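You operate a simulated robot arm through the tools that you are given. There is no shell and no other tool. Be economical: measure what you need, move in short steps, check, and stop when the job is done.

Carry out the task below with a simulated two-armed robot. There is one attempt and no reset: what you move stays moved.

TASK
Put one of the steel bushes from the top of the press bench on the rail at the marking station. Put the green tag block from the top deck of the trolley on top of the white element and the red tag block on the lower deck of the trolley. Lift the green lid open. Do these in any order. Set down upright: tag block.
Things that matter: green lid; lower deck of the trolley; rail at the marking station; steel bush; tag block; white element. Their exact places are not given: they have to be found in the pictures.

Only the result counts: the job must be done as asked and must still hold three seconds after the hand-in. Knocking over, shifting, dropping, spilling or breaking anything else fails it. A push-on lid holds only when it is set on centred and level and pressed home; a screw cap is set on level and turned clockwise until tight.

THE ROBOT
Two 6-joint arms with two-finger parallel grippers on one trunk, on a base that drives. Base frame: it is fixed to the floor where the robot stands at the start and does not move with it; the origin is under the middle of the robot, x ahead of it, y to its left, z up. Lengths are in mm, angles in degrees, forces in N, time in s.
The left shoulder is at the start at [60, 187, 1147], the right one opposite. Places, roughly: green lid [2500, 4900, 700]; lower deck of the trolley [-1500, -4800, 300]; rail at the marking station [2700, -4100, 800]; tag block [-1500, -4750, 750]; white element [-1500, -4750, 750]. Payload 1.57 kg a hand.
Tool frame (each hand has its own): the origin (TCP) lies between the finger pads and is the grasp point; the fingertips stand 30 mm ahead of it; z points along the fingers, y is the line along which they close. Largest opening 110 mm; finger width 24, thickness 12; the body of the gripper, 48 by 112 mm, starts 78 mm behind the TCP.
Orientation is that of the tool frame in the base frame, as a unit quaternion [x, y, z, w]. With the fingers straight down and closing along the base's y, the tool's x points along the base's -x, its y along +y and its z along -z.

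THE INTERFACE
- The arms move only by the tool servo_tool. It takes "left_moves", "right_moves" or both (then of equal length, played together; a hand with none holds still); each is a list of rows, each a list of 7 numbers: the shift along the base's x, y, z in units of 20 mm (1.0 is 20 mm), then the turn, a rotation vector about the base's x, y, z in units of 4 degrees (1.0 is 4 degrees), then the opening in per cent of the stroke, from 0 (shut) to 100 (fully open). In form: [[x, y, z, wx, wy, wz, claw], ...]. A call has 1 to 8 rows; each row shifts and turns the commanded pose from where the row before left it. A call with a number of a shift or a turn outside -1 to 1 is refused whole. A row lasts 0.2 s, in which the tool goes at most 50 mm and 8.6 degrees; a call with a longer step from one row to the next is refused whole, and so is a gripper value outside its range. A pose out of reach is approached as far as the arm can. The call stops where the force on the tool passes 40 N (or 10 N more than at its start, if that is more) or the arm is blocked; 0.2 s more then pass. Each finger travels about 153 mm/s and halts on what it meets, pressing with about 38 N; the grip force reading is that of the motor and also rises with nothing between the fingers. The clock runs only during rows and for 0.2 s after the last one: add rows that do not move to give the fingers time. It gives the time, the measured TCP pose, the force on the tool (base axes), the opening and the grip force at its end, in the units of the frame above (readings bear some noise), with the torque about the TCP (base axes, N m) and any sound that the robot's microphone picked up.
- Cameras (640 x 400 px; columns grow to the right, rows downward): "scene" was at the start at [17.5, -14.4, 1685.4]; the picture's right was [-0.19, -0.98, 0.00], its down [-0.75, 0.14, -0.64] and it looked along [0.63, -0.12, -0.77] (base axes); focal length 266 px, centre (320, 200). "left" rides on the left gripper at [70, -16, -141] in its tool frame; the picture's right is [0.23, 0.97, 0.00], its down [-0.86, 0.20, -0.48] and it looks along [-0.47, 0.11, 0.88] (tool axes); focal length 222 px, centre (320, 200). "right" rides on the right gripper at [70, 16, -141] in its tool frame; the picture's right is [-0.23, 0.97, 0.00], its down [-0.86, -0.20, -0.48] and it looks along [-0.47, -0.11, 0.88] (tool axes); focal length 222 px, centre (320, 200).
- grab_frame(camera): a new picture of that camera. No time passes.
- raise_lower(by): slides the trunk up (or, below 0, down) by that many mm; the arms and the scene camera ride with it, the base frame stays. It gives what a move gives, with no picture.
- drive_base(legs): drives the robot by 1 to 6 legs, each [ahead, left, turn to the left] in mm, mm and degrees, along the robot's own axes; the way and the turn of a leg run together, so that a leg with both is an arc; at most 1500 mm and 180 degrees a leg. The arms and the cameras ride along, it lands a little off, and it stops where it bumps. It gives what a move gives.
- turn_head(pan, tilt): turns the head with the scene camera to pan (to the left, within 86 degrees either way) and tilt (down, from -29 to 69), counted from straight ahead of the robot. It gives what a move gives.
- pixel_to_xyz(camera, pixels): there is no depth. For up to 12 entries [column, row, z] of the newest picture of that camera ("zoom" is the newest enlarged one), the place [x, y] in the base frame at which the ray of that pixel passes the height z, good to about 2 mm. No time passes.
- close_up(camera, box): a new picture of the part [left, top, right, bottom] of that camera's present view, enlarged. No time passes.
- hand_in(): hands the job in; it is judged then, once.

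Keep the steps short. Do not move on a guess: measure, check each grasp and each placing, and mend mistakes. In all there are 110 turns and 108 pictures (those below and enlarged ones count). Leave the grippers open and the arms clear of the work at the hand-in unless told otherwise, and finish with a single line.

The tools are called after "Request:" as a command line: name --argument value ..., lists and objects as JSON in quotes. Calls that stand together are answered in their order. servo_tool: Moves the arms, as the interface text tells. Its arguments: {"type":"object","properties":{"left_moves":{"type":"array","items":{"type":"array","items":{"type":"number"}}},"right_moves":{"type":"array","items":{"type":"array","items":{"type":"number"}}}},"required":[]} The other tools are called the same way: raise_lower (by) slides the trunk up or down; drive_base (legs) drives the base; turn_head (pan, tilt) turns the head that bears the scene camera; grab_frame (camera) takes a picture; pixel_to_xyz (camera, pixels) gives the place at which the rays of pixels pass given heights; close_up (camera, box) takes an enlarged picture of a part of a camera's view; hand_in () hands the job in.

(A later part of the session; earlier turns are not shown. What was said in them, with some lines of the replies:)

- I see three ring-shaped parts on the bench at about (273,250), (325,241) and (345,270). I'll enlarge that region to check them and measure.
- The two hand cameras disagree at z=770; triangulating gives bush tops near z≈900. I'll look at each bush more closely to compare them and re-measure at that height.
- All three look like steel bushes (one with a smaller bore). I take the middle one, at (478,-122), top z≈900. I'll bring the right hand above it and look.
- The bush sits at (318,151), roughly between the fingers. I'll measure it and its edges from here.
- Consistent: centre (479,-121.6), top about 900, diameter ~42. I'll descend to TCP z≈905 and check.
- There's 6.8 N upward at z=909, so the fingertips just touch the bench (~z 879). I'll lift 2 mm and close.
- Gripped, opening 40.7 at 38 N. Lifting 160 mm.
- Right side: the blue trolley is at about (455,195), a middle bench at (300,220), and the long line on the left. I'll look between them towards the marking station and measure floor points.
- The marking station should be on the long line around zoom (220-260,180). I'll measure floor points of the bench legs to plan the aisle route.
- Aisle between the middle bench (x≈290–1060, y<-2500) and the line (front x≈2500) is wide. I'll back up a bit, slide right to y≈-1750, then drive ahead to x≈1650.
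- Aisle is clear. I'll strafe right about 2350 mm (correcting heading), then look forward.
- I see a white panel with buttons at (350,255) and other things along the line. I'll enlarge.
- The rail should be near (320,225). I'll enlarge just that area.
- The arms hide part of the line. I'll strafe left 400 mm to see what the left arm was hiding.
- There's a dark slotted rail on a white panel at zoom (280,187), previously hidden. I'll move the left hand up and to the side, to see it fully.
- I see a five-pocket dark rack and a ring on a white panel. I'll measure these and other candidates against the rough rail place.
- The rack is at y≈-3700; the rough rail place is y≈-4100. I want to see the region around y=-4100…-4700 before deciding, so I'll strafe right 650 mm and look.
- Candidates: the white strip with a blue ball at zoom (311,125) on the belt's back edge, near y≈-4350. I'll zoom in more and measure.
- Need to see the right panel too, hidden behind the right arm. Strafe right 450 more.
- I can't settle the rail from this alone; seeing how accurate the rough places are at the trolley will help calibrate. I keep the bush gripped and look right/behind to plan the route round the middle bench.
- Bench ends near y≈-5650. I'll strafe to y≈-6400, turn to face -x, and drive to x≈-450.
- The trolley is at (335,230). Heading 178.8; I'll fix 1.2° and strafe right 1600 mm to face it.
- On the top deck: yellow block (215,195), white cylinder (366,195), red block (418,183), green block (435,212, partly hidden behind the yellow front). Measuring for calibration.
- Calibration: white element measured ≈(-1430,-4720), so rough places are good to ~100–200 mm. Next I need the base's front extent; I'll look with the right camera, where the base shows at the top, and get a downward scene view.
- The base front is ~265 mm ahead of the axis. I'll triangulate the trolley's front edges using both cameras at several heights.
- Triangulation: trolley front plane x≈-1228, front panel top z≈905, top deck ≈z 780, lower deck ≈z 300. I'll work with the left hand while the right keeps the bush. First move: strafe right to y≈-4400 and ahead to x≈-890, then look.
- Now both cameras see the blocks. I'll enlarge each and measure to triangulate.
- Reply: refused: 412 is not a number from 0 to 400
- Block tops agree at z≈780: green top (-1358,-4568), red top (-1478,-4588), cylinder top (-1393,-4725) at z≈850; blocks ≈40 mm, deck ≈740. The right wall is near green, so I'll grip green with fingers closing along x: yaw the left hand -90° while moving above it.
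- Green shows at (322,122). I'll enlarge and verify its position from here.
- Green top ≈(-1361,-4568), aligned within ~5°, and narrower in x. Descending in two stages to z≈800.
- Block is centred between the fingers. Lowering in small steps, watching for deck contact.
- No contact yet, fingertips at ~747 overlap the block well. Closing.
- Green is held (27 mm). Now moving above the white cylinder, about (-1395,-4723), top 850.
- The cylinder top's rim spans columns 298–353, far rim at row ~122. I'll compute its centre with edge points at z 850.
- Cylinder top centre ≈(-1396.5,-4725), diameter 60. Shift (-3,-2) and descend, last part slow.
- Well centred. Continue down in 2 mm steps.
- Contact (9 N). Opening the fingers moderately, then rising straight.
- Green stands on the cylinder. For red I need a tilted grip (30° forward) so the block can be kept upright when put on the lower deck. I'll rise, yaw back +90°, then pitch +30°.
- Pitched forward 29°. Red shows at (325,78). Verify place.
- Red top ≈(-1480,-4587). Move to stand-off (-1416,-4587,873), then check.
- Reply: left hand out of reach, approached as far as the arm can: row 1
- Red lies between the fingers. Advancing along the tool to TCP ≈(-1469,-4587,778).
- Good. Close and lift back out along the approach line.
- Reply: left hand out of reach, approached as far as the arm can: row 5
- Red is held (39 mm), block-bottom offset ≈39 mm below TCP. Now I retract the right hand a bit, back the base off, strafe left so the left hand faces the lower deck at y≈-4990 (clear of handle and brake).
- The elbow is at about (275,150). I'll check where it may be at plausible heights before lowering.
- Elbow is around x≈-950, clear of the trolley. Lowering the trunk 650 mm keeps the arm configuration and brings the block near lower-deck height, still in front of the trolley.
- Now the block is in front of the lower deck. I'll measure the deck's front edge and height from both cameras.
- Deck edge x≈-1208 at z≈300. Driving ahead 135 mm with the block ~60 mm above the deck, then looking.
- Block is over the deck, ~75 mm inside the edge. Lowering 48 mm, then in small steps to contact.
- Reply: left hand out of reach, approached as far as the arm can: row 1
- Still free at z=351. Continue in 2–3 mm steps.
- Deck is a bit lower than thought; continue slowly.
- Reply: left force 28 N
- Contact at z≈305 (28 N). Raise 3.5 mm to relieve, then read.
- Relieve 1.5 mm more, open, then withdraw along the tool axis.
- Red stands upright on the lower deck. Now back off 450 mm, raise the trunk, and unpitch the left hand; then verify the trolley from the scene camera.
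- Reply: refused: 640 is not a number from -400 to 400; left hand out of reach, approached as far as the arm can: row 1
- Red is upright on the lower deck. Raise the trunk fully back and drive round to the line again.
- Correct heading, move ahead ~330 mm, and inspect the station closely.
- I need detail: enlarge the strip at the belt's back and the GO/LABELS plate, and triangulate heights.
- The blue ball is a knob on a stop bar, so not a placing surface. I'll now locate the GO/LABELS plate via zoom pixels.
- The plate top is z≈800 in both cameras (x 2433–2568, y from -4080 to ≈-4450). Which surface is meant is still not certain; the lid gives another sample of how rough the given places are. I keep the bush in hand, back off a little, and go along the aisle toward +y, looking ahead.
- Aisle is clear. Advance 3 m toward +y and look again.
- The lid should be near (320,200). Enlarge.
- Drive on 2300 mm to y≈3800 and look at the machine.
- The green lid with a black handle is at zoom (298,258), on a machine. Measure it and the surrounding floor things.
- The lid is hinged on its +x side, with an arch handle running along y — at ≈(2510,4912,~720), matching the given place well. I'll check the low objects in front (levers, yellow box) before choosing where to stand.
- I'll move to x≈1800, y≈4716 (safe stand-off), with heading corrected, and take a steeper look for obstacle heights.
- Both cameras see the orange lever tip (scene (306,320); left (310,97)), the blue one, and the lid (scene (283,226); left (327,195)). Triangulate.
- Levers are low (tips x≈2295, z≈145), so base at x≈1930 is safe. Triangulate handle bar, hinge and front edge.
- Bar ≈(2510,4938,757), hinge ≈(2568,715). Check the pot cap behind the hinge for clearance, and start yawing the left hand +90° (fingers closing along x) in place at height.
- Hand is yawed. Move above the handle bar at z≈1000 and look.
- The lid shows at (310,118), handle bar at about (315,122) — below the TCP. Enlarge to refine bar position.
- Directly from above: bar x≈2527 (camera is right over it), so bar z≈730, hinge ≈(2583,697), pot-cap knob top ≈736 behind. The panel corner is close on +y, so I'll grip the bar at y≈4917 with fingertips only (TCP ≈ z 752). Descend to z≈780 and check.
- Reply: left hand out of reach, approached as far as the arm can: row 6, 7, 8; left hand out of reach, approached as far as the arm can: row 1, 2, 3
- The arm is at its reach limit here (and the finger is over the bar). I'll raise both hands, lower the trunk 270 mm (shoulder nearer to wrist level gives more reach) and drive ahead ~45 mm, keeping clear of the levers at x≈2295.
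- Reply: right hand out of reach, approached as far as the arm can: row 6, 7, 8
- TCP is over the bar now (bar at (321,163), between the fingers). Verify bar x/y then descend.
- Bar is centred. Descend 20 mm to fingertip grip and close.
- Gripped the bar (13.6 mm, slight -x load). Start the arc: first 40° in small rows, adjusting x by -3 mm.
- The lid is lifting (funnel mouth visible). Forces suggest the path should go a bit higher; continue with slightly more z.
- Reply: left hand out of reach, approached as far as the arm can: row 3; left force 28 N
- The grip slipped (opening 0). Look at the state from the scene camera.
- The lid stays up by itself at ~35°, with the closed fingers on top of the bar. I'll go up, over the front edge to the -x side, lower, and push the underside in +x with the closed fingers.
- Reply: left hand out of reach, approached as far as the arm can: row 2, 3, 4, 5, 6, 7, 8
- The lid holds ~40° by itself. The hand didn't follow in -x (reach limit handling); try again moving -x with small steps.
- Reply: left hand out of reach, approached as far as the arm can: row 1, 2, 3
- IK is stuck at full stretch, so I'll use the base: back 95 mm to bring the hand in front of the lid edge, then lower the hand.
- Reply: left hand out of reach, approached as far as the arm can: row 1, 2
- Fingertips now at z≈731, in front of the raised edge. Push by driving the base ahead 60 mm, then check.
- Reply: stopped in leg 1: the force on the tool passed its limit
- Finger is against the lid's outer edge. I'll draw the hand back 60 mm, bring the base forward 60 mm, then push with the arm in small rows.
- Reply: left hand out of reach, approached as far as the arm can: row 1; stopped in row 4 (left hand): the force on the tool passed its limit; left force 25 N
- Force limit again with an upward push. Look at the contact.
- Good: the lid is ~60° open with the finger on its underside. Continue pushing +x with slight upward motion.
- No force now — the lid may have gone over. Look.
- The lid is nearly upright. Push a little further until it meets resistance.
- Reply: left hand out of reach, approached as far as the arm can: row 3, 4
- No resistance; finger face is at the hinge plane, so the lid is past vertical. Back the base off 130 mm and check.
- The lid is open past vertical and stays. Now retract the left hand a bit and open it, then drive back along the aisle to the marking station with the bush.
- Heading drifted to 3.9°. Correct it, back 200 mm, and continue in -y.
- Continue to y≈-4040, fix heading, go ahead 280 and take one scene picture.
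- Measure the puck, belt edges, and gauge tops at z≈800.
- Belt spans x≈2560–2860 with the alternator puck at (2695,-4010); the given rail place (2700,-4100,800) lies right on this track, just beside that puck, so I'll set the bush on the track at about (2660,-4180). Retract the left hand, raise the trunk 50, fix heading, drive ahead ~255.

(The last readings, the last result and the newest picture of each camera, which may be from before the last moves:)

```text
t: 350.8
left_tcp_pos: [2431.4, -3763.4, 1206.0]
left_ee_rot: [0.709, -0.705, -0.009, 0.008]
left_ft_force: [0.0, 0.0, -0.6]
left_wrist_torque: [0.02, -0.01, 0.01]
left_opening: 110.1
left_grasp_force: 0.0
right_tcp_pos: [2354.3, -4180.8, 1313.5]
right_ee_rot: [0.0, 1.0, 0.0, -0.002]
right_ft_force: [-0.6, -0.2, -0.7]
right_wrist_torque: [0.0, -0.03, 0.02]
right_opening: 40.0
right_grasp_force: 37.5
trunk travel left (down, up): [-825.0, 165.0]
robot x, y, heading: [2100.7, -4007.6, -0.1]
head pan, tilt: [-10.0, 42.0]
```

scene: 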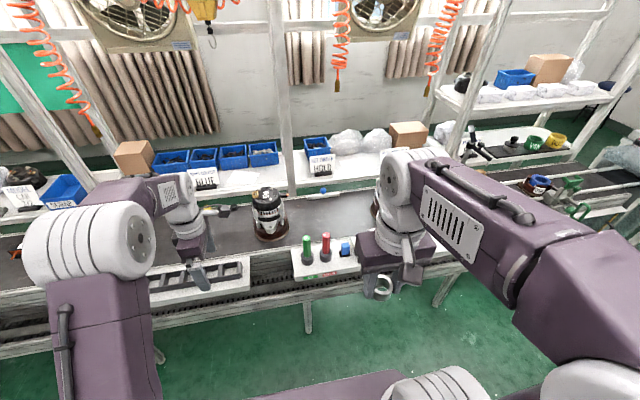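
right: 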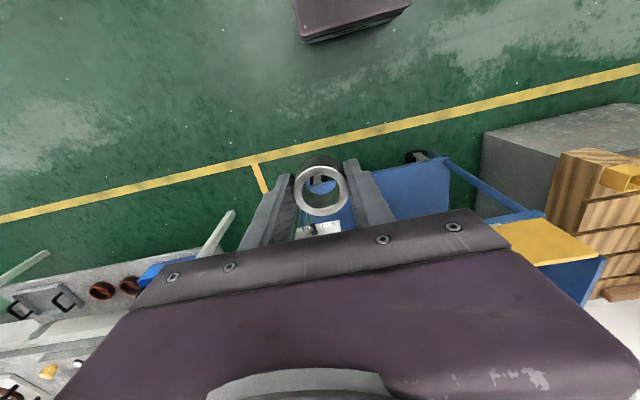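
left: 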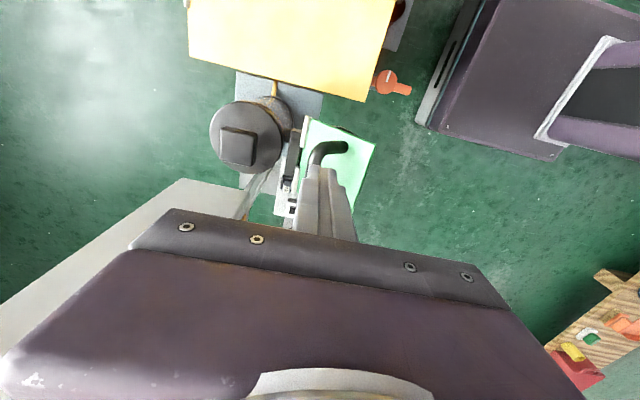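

Right hand at (2354,-4181,1313). Move forward over the gauges to x≈2655, z≈1065.

Request:
servo_tool --right_moves '[[0.94, 0, -0.78, 0, 0, 0, 0], [0.94, 0, -0.78, 0, 0, 0, 0], [0.94, 0, -0.78, 0, 0, 0, 0], [0.94, 0, -0.78, 0, 0, 0, 0], [0.94, 0, -0.78, 0, 0, 0, 0], [0.94, 0, -0.78, 0, 0, 0, 0], [0.94, 0, -0.78, 0, 0, 0, 0], [0.94, 0, -0.78, 0, 0, 0, 0]]'

Request:
servo_tool --right_moves '[[0.94, 0, -0.78, 0, 0, 0, 0], [0.94, 0, -0.78, 0, 0, 0, 0], [0.94, 0, -0.78, 0, 0, 0, 0], [0.94, 0, -0.78, 0, 0, 0, 0], [0.94, 0, -0.78, 0, 0, 0, 0], [0.94, 0, -0.78, 0, 0, 0, 0], [0.94, 0, -0.78, 0, 0, 0, 0], [0.94, 0, -0.78, 0, 0, 0, 0]]'

Request:
grab_frame --camera "right"

```text
t: 352.6
left_tcp_pos: [2435.0, -3763.1, 1206.1]
left_ee_rot: [0.709, -0.705, -0.009, 0.008]
left_ft_force: [-1.1, -0.4, -0.2]
left_wrist_torque: [0.0, 0.04, 0.03]
left_opening: 110.1
left_grasp_force: 0.0
right_tcp_pos: [2508.2, -4179.3, 1187.1]
right_ee_rot: [0.0, 1.0, 0.0, -0.005]
right_ft_force: [-0.5, 0.6, -2.3]
right_wrist_torque: [-0.03, 0.04, 0.01]
right_opening: 40.2
right_grasp_force: 37.9
trunk travel left (down, up): [-825.0, 165.0]
robot x, y, heading: [2099.0, -4008.0, 0.0]
head pan, tilt: [-10.0, 42.0]
```

```text
t: 354.4
left_tcp_pos: [2434.6, -3762.8, 1205.7]
left_ee_rot: [0.709, -0.705, -0.008, 0.009]
left_ft_force: [0.7, -0.1, 0.3]
left_wrist_torque: [-0.02, 0.01, 0.02]
left_opening: 110.1
left_grasp_force: 0.0
right_tcp_pos: [2657.6, -4180.7, 1060.4]
right_ee_rot: [0.0, 1.0, 0.0, -0.003]
right_ft_force: [0.7, 0.4, -1.5]
right_wrist_torque: [0.01, 0.03, 0.04]
right_opening: 40.0
right_grasp_force: 38.1
trunk travel left (down, up): [-825.0, 165.0]
robot x, y, heading: [2100.9, -4007.7, -0.4]
head pan, tilt: [-10.0, 42.0]
```

```text
6 pictures are left
```

right: 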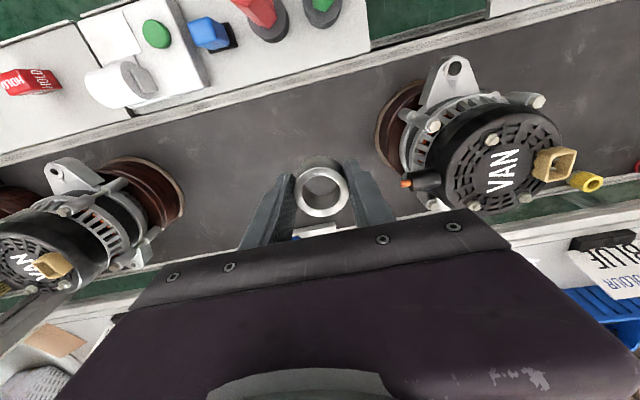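

The belt is clear below; the alternator's terminal at (405,183) points toward the hand. Check its place and the free area.

Request:
pixel_to_xyz --camera "right" --pixels '[[404, 183, 900], [404, 183, 960], [376, 140, 800], [330, 90, 800], [186, 200, 800], [300, 110, 800], [250, 237, 800], [310, 25, 932]]'

```text
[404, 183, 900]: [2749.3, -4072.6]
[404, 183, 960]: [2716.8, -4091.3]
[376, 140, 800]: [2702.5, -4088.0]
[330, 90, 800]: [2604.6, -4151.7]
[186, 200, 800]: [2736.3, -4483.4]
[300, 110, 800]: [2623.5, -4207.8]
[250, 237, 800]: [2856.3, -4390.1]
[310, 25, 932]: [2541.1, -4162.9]
```

Clear by ~40 mm. Shift 15 mm toward the robot (reach margin) and descend to z≈850.

Request:
servo_tool --right_moves '[[-0.4, 0, -1, 0, 0, 0, 0], [-0.4, 0, -1, 0, 0, 0, 0], [0, 0, -1, 0, 0, 0, 0], [0, 0, -1, 0, 0, 0, 0], [0, 0, -1, 0, 0, 0, 0], [0, 0, -1, 0, 0, 0, 0], [0, 0, -1, 0, 0, 0, 0], [0, 0, -1, 0, 0, 0, 0]]'

Request:
servo_tool --right_moves '[[0, 0, -1, 0, 0, 0, 0], [0, 0, -1, 0, 0, 0, 0]]'

Request:
grab_frame --camera "right"

```text
t: 356.2
left_tcp_pos: [2434.6, -3762.8, 1205.8]
left_ee_rot: [0.71, -0.705, -0.008, 0.009]
left_ft_force: [0.9, 0.4, 0.3]
left_wrist_torque: [-0.02, 0.0, 0.03]
left_opening: 110.0
left_grasp_force: 0.1
right_tcp_pos: [2639.9, -4180.6, 902.0]
right_ee_rot: [0.001, 1.0, 0.0, -0.002]
right_ft_force: [0.4, 0.3, -1.2]
right_wrist_torque: [-0.01, 0.03, 0.0]
right_opening: 40.0
right_grasp_force: 38.4
trunk travel left (down, up): [-825.0, 165.0]
robot x, y, heading: [2099.6, -4010.2, -0.3]
head pan, tilt: [-10.0, 42.0]
```

```text
t: 356.8
left_tcp_pos: [2435.0, -3763.3, 1203.9]
left_ee_rot: [0.709, -0.705, -0.009, 0.009]
left_ft_force: [-0.3, -0.4, 0.0]
left_wrist_torque: [-0.01, 0.04, -0.04]
left_opening: 110.0
left_grasp_force: 0.1
right_tcp_pos: [2640.4, -4180.3, 863.4]
right_ee_rot: [0.001, 1.0, -0.001, -0.002]
right_ft_force: [0.2, 0.4, -1.5]
right_wrist_torque: [-0.02, 0.02, 0.02]
right_opening: 39.8
right_grasp_force: 38.2
trunk travel left (down, up): [-825.0, 165.0]
robot x, y, heading: [2103.9, -4007.1, -0.1]
head pan, tilt: [-10.0, 42.0]
```

```text
5 pictures are left
```

right: 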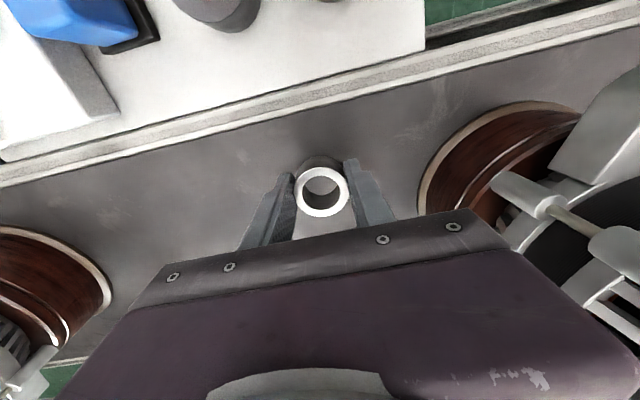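

Descend slowly to contact.

Request:
servo_tool --right_moves '[[0, 0, -0.4, 0, 0, 0, 0], [0, 0, -0.4, 0, 0, 0, 0], [0, 0, -0.2, 0, 0, 0, 0], [0, 0, -0.15, 0, 0, 0, 0], [0, 0, -0.15, 0, 0, 0, 0], [0, 0, -0.15, 0, 0, 0, 0]]'

```text
t: 358.2
left_tcp_pos: [2433.9, -3763.0, 1206.4]
left_ee_rot: [0.709, -0.705, -0.008, 0.008]
left_ft_force: [-0.1, 0.1, 0.2]
left_wrist_torque: [0.01, -0.01, 0.03]
left_opening: 110.1
left_grasp_force: 0.1
right_tcp_pos: [2640.5, -4179.9, 834.8]
right_ee_rot: [0.001, 1.0, -0.001, -0.002]
right_ft_force: [-0.2, 0.3, -2.2]
right_wrist_torque: [0.01, 0.01, 0.03]
right_opening: 39.9
right_grasp_force: 37.9
trunk travel left (down, up): [-825.0, 165.0]
robot x, y, heading: [2098.8, -4008.9, -0.4]
head pan, tilt: [-10.0, 42.0]
```

Request:
servo_tool --right_moves '[[0, 0, -0.15, 0, 0, 0, 0], [0, 0, -0.15, 0, 0, 0, 0], [0, 0, -0.15, 0, 0, 0, 0], [0, 0, -0.15, 0, 0, 0, 0], [0, 0, -0.15, 0, 0, 0, 0], [0, 0, -0.15, 0, 0, 0, 0]]'

```text
t: 359.0
left_tcp_pos: [2431.0, -3763.4, 1206.6]
left_ee_rot: [0.709, -0.705, -0.007, 0.007]
left_ft_force: [0.1, -0.2, -0.7]
left_wrist_torque: [-0.05, 0.02, 0.0]
left_opening: 109.6
left_grasp_force: 0.0
right_tcp_pos: [2642.1, -4180.1, 830.7]
right_ee_rot: [0.001, 1.0, -0.001, 0.0]
right_ft_force: [-7.6, -0.9, 21.7]
right_wrist_torque: [0.3, 0.14, 0.18]
right_opening: 39.8
right_grasp_force: 38.2
trunk travel left (down, up): [-825.0, 165.0]
robot x, y, heading: [2103.6, -4008.7, -0.5]
head pan, tilt: [-10.0, 42.0]
stopped in row 4 (right hand): the force on the tool passed its limit (the readings are from after the stop); the commanded pose is now the measured one
```

Contact: track surface ≈z 800, matching the given rail height. Relieve 3 mm, then release and rise.

Request:
servo_tool --right_moves '[[0, 0, 0.08, 0, 0, 0, 0], [0, 0, 0, 0, 0, 0, 0]]'

```text
t: 359.6
left_tcp_pos: [2431.9, -3763.8, 1205.1]
left_ee_rot: [0.71, -0.705, -0.008, 0.007]
left_ft_force: [-0.9, 0.7, 0.4]
left_wrist_torque: [0.01, -0.01, -0.01]
left_opening: 110.1
left_grasp_force: 0.1
right_tcp_pos: [2641.4, -4179.7, 830.1]
right_ee_rot: [0.002, 1.0, 0.0, 0.0]
right_ft_force: [-4.0, -1.4, 12.1]
right_wrist_torque: [0.06, -0.1, 0.0]
right_opening: 40.1
right_grasp_force: 38.2
trunk travel left (down, up): [-825.0, 165.0]
robot x, y, heading: [2099.9, -4005.8, -0.2]
head pan, tilt: [-10.0, 42.0]
```

Request:
servo_tool --right_moves '[[0, 0, 0.03, 0, 0, 0, 45], [0, 0, 0, 0, 0, 0, 60], [0, 0, 0, 0, 0, 0, 65], [0, 0, 0.5, 0, 0, 0, 65], [0, 0, 1, 0, 0, 0, 65], [0, 0, 1, 0, 0, 0, 65], [0, 0, 1, 0, 0, 0, 65], [0, 0, 1, 0, 0, 0, 65]]'

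Request:
grab_frame --camera "right"

```text
t: 361.4
left_tcp_pos: [2433.7, -3762.3, 1205.5]
left_ee_rot: [0.71, -0.705, -0.009, 0.009]
left_ft_force: [-0.6, 0.0, 0.3]
left_wrist_torque: [0.01, -0.01, -0.02]
left_opening: 110.3
left_grasp_force: 0.0
right_tcp_pos: [2641.9, -4181.3, 920.8]
right_ee_rot: [0.002, 1.0, -0.002, 0.0]
right_ft_force: [0.1, 0.6, 0.7]
right_wrist_torque: [-0.03, 0.01, 0.0]
right_opening: 71.3
right_grasp_force: 0.2
trunk travel left (down, up): [-825.0, 165.0]
robot x, y, heading: [2103.3, -4007.8, -0.1]
head pan, tilt: [-10.0, 42.0]
```

```text
4 pictures are left
```

right: 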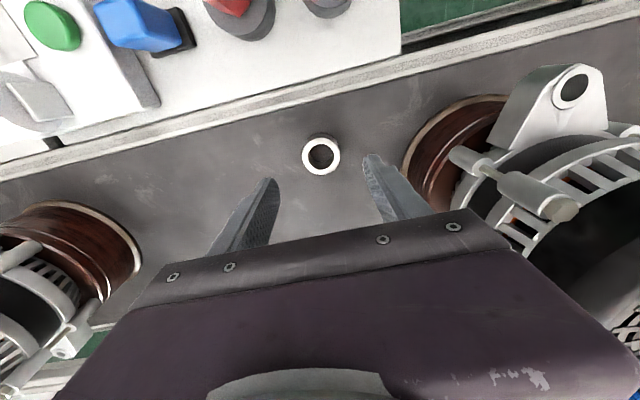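

The bush stands on the track. Rise, pull back over the gauges, and back the base off.

Request:
servo_tool --right_moves '[[0, 0, 1, 0, 0, 0, 65], [0, 0, 1, 0, 0, 0, 65], [0, 0, 1, 0, 0, 0, 65], [0, 0, 1, 0, 0, 0, 65], [0, 0, 1, 0, 0, 0, 65], [0, 0, 1, 0, 0, 0, 65], [0, 0, 1, 0, 0, 0, 65], [0, 0, 1, 0, 0, 0, 65]]'

Request:
servo_tool --right_moves '[[-1, 0, 0.6, 0, 0, 0, 80], [-1, 0, 0.6, 0, 0, 0, 100], [-1, 0, 0.6, 0, 0, 0, 100], [-1, 0, 0.6, 0, 0, 0, 100], [-1, 0, 0.6, 0, 0, 0, 100], [-1, 0, 0.6, 0, 0, 0, 100], [-1, 0, 0.6, 0, 0, 0, 100], [-1, 0, 0, 0, 0, 0, 100]]'

Request:
drive_base --legs '[[-400, 0, 0]]'

Request:
turn_head --pan -8 --tilt 38

Request:
grab_frame --camera "scene"

```text
t: 363.2
left_tcp_pos: [2433.6, -3762.3, 1205.4]
left_ee_rot: [0.71, -0.704, -0.008, 0.009]
left_ft_force: [-0.2, -0.3, -0.4]
left_wrist_torque: [-0.01, -0.01, 0.0]
left_opening: 109.8
left_grasp_force: 0.0
right_tcp_pos: [2643.3, -4182.4, 1080.0]
right_ee_rot: [0.002, 1.0, -0.001, 0.0]
right_ft_force: [0.3, 0.3, -0.2]
right_wrist_torque: [0.0, 0.01, 0.03]
right_opening: 71.5
right_grasp_force: 0.2
trunk travel left (down, up): [-825.0, 165.0]
robot x, y, heading: [2098.5, -4006.3, -0.2]
head pan, tilt: [-10.0, 42.0]
```

```text
t: 365.0
left_tcp_pos: [2432.4, -3762.8, 1205.6]
left_ee_rot: [0.71, -0.705, -0.008, 0.008]
left_ft_force: [-0.1, 0.0, 0.0]
left_wrist_torque: [0.0, -0.01, -0.02]
left_opening: 109.9
left_grasp_force: 0.1
right_tcp_pos: [2479.7, -4181.6, 1165.2]
right_ee_rot: [0.001, 1.0, -0.001, 0.0]
right_ft_force: [0.0, 0.6, -0.4]
right_wrist_torque: [-0.01, 0.03, -0.02]
right_opening: 110.3
right_grasp_force: 0.0
trunk travel left (down, up): [-825.0, 165.0]
robot x, y, heading: [2101.1, -4007.2, -0.3]
head pan, tilt: [-10.0, 42.0]
```

```text
t: 367.5
left_tcp_pos: [2032.8, -3761.3, 1204.1]
left_ee_rot: [0.711, -0.703, -0.009, 0.009]
left_ft_force: [-0.1, -0.4, -0.1]
left_wrist_torque: [-0.01, 0.0, 0.02]
left_opening: 109.9
left_grasp_force: 0.1
right_tcp_pos: [2083.3, -4180.0, 1164.2]
right_ee_rot: [-0.001, 1.0, -0.001, -0.001]
right_ft_force: [0.3, 0.6, -1.3]
right_wrist_torque: [-0.01, 0.04, 0.03]
right_opening: 110.2
right_grasp_force: 0.1
trunk travel left (down, up): [-825.0, 165.0]
robot x, y, heading: [1700.5, -4007.7, 0.3]
head pan, tilt: [-10.0, 42.0]
```

```text
t: 368.2
left_tcp_pos: [2032.4, -3761.6, 1204.7]
left_ee_rot: [0.711, -0.703, -0.009, 0.009]
left_ft_force: [-0.9, -0.8, 0.9]
left_wrist_torque: [-0.01, 0.01, 0.01]
left_opening: 109.6
left_grasp_force: 0.1
right_tcp_pos: [2081.7, -4178.0, 1162.9]
right_ee_rot: [-0.001, 1.0, -0.001, -0.001]
right_ft_force: [0.3, -0.7, -0.3]
right_wrist_torque: [-0.04, 0.01, 0.01]
right_opening: 109.9
right_grasp_force: 0.0
trunk travel left (down, up): [-825.0, 165.0]
robot x, y, heading: [1700.7, -4006.6, -0.3]
head pan, tilt: [-8.0, 38.0]
```

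```text
3 pictures are left
```

scene: 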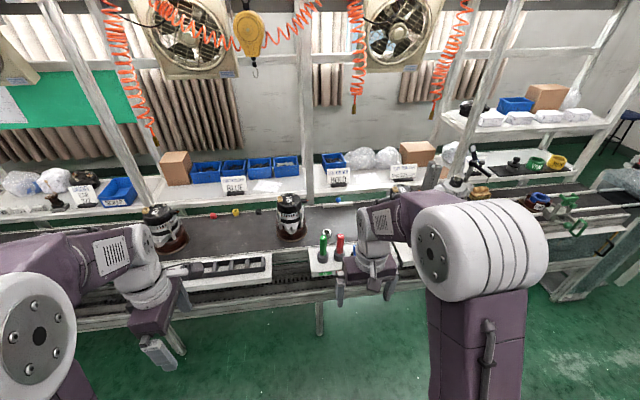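

The hands are open and clear, and nothing around the gauges or alternators looks disturbed. The right arm hides the bush in this last view, but the wrist picture taken just after release showed it standing on the track. Handing in.

Request:
hand_in

```text
The job is handed in.
```

I handed the job in: the bush is on the conveyor track at about (2640, -4180, 800), which I took to be the marking station rail from the rough coordinates without confirming it; the green block is on the white element, the red block is upright on the lower deck, and the green lid is open.
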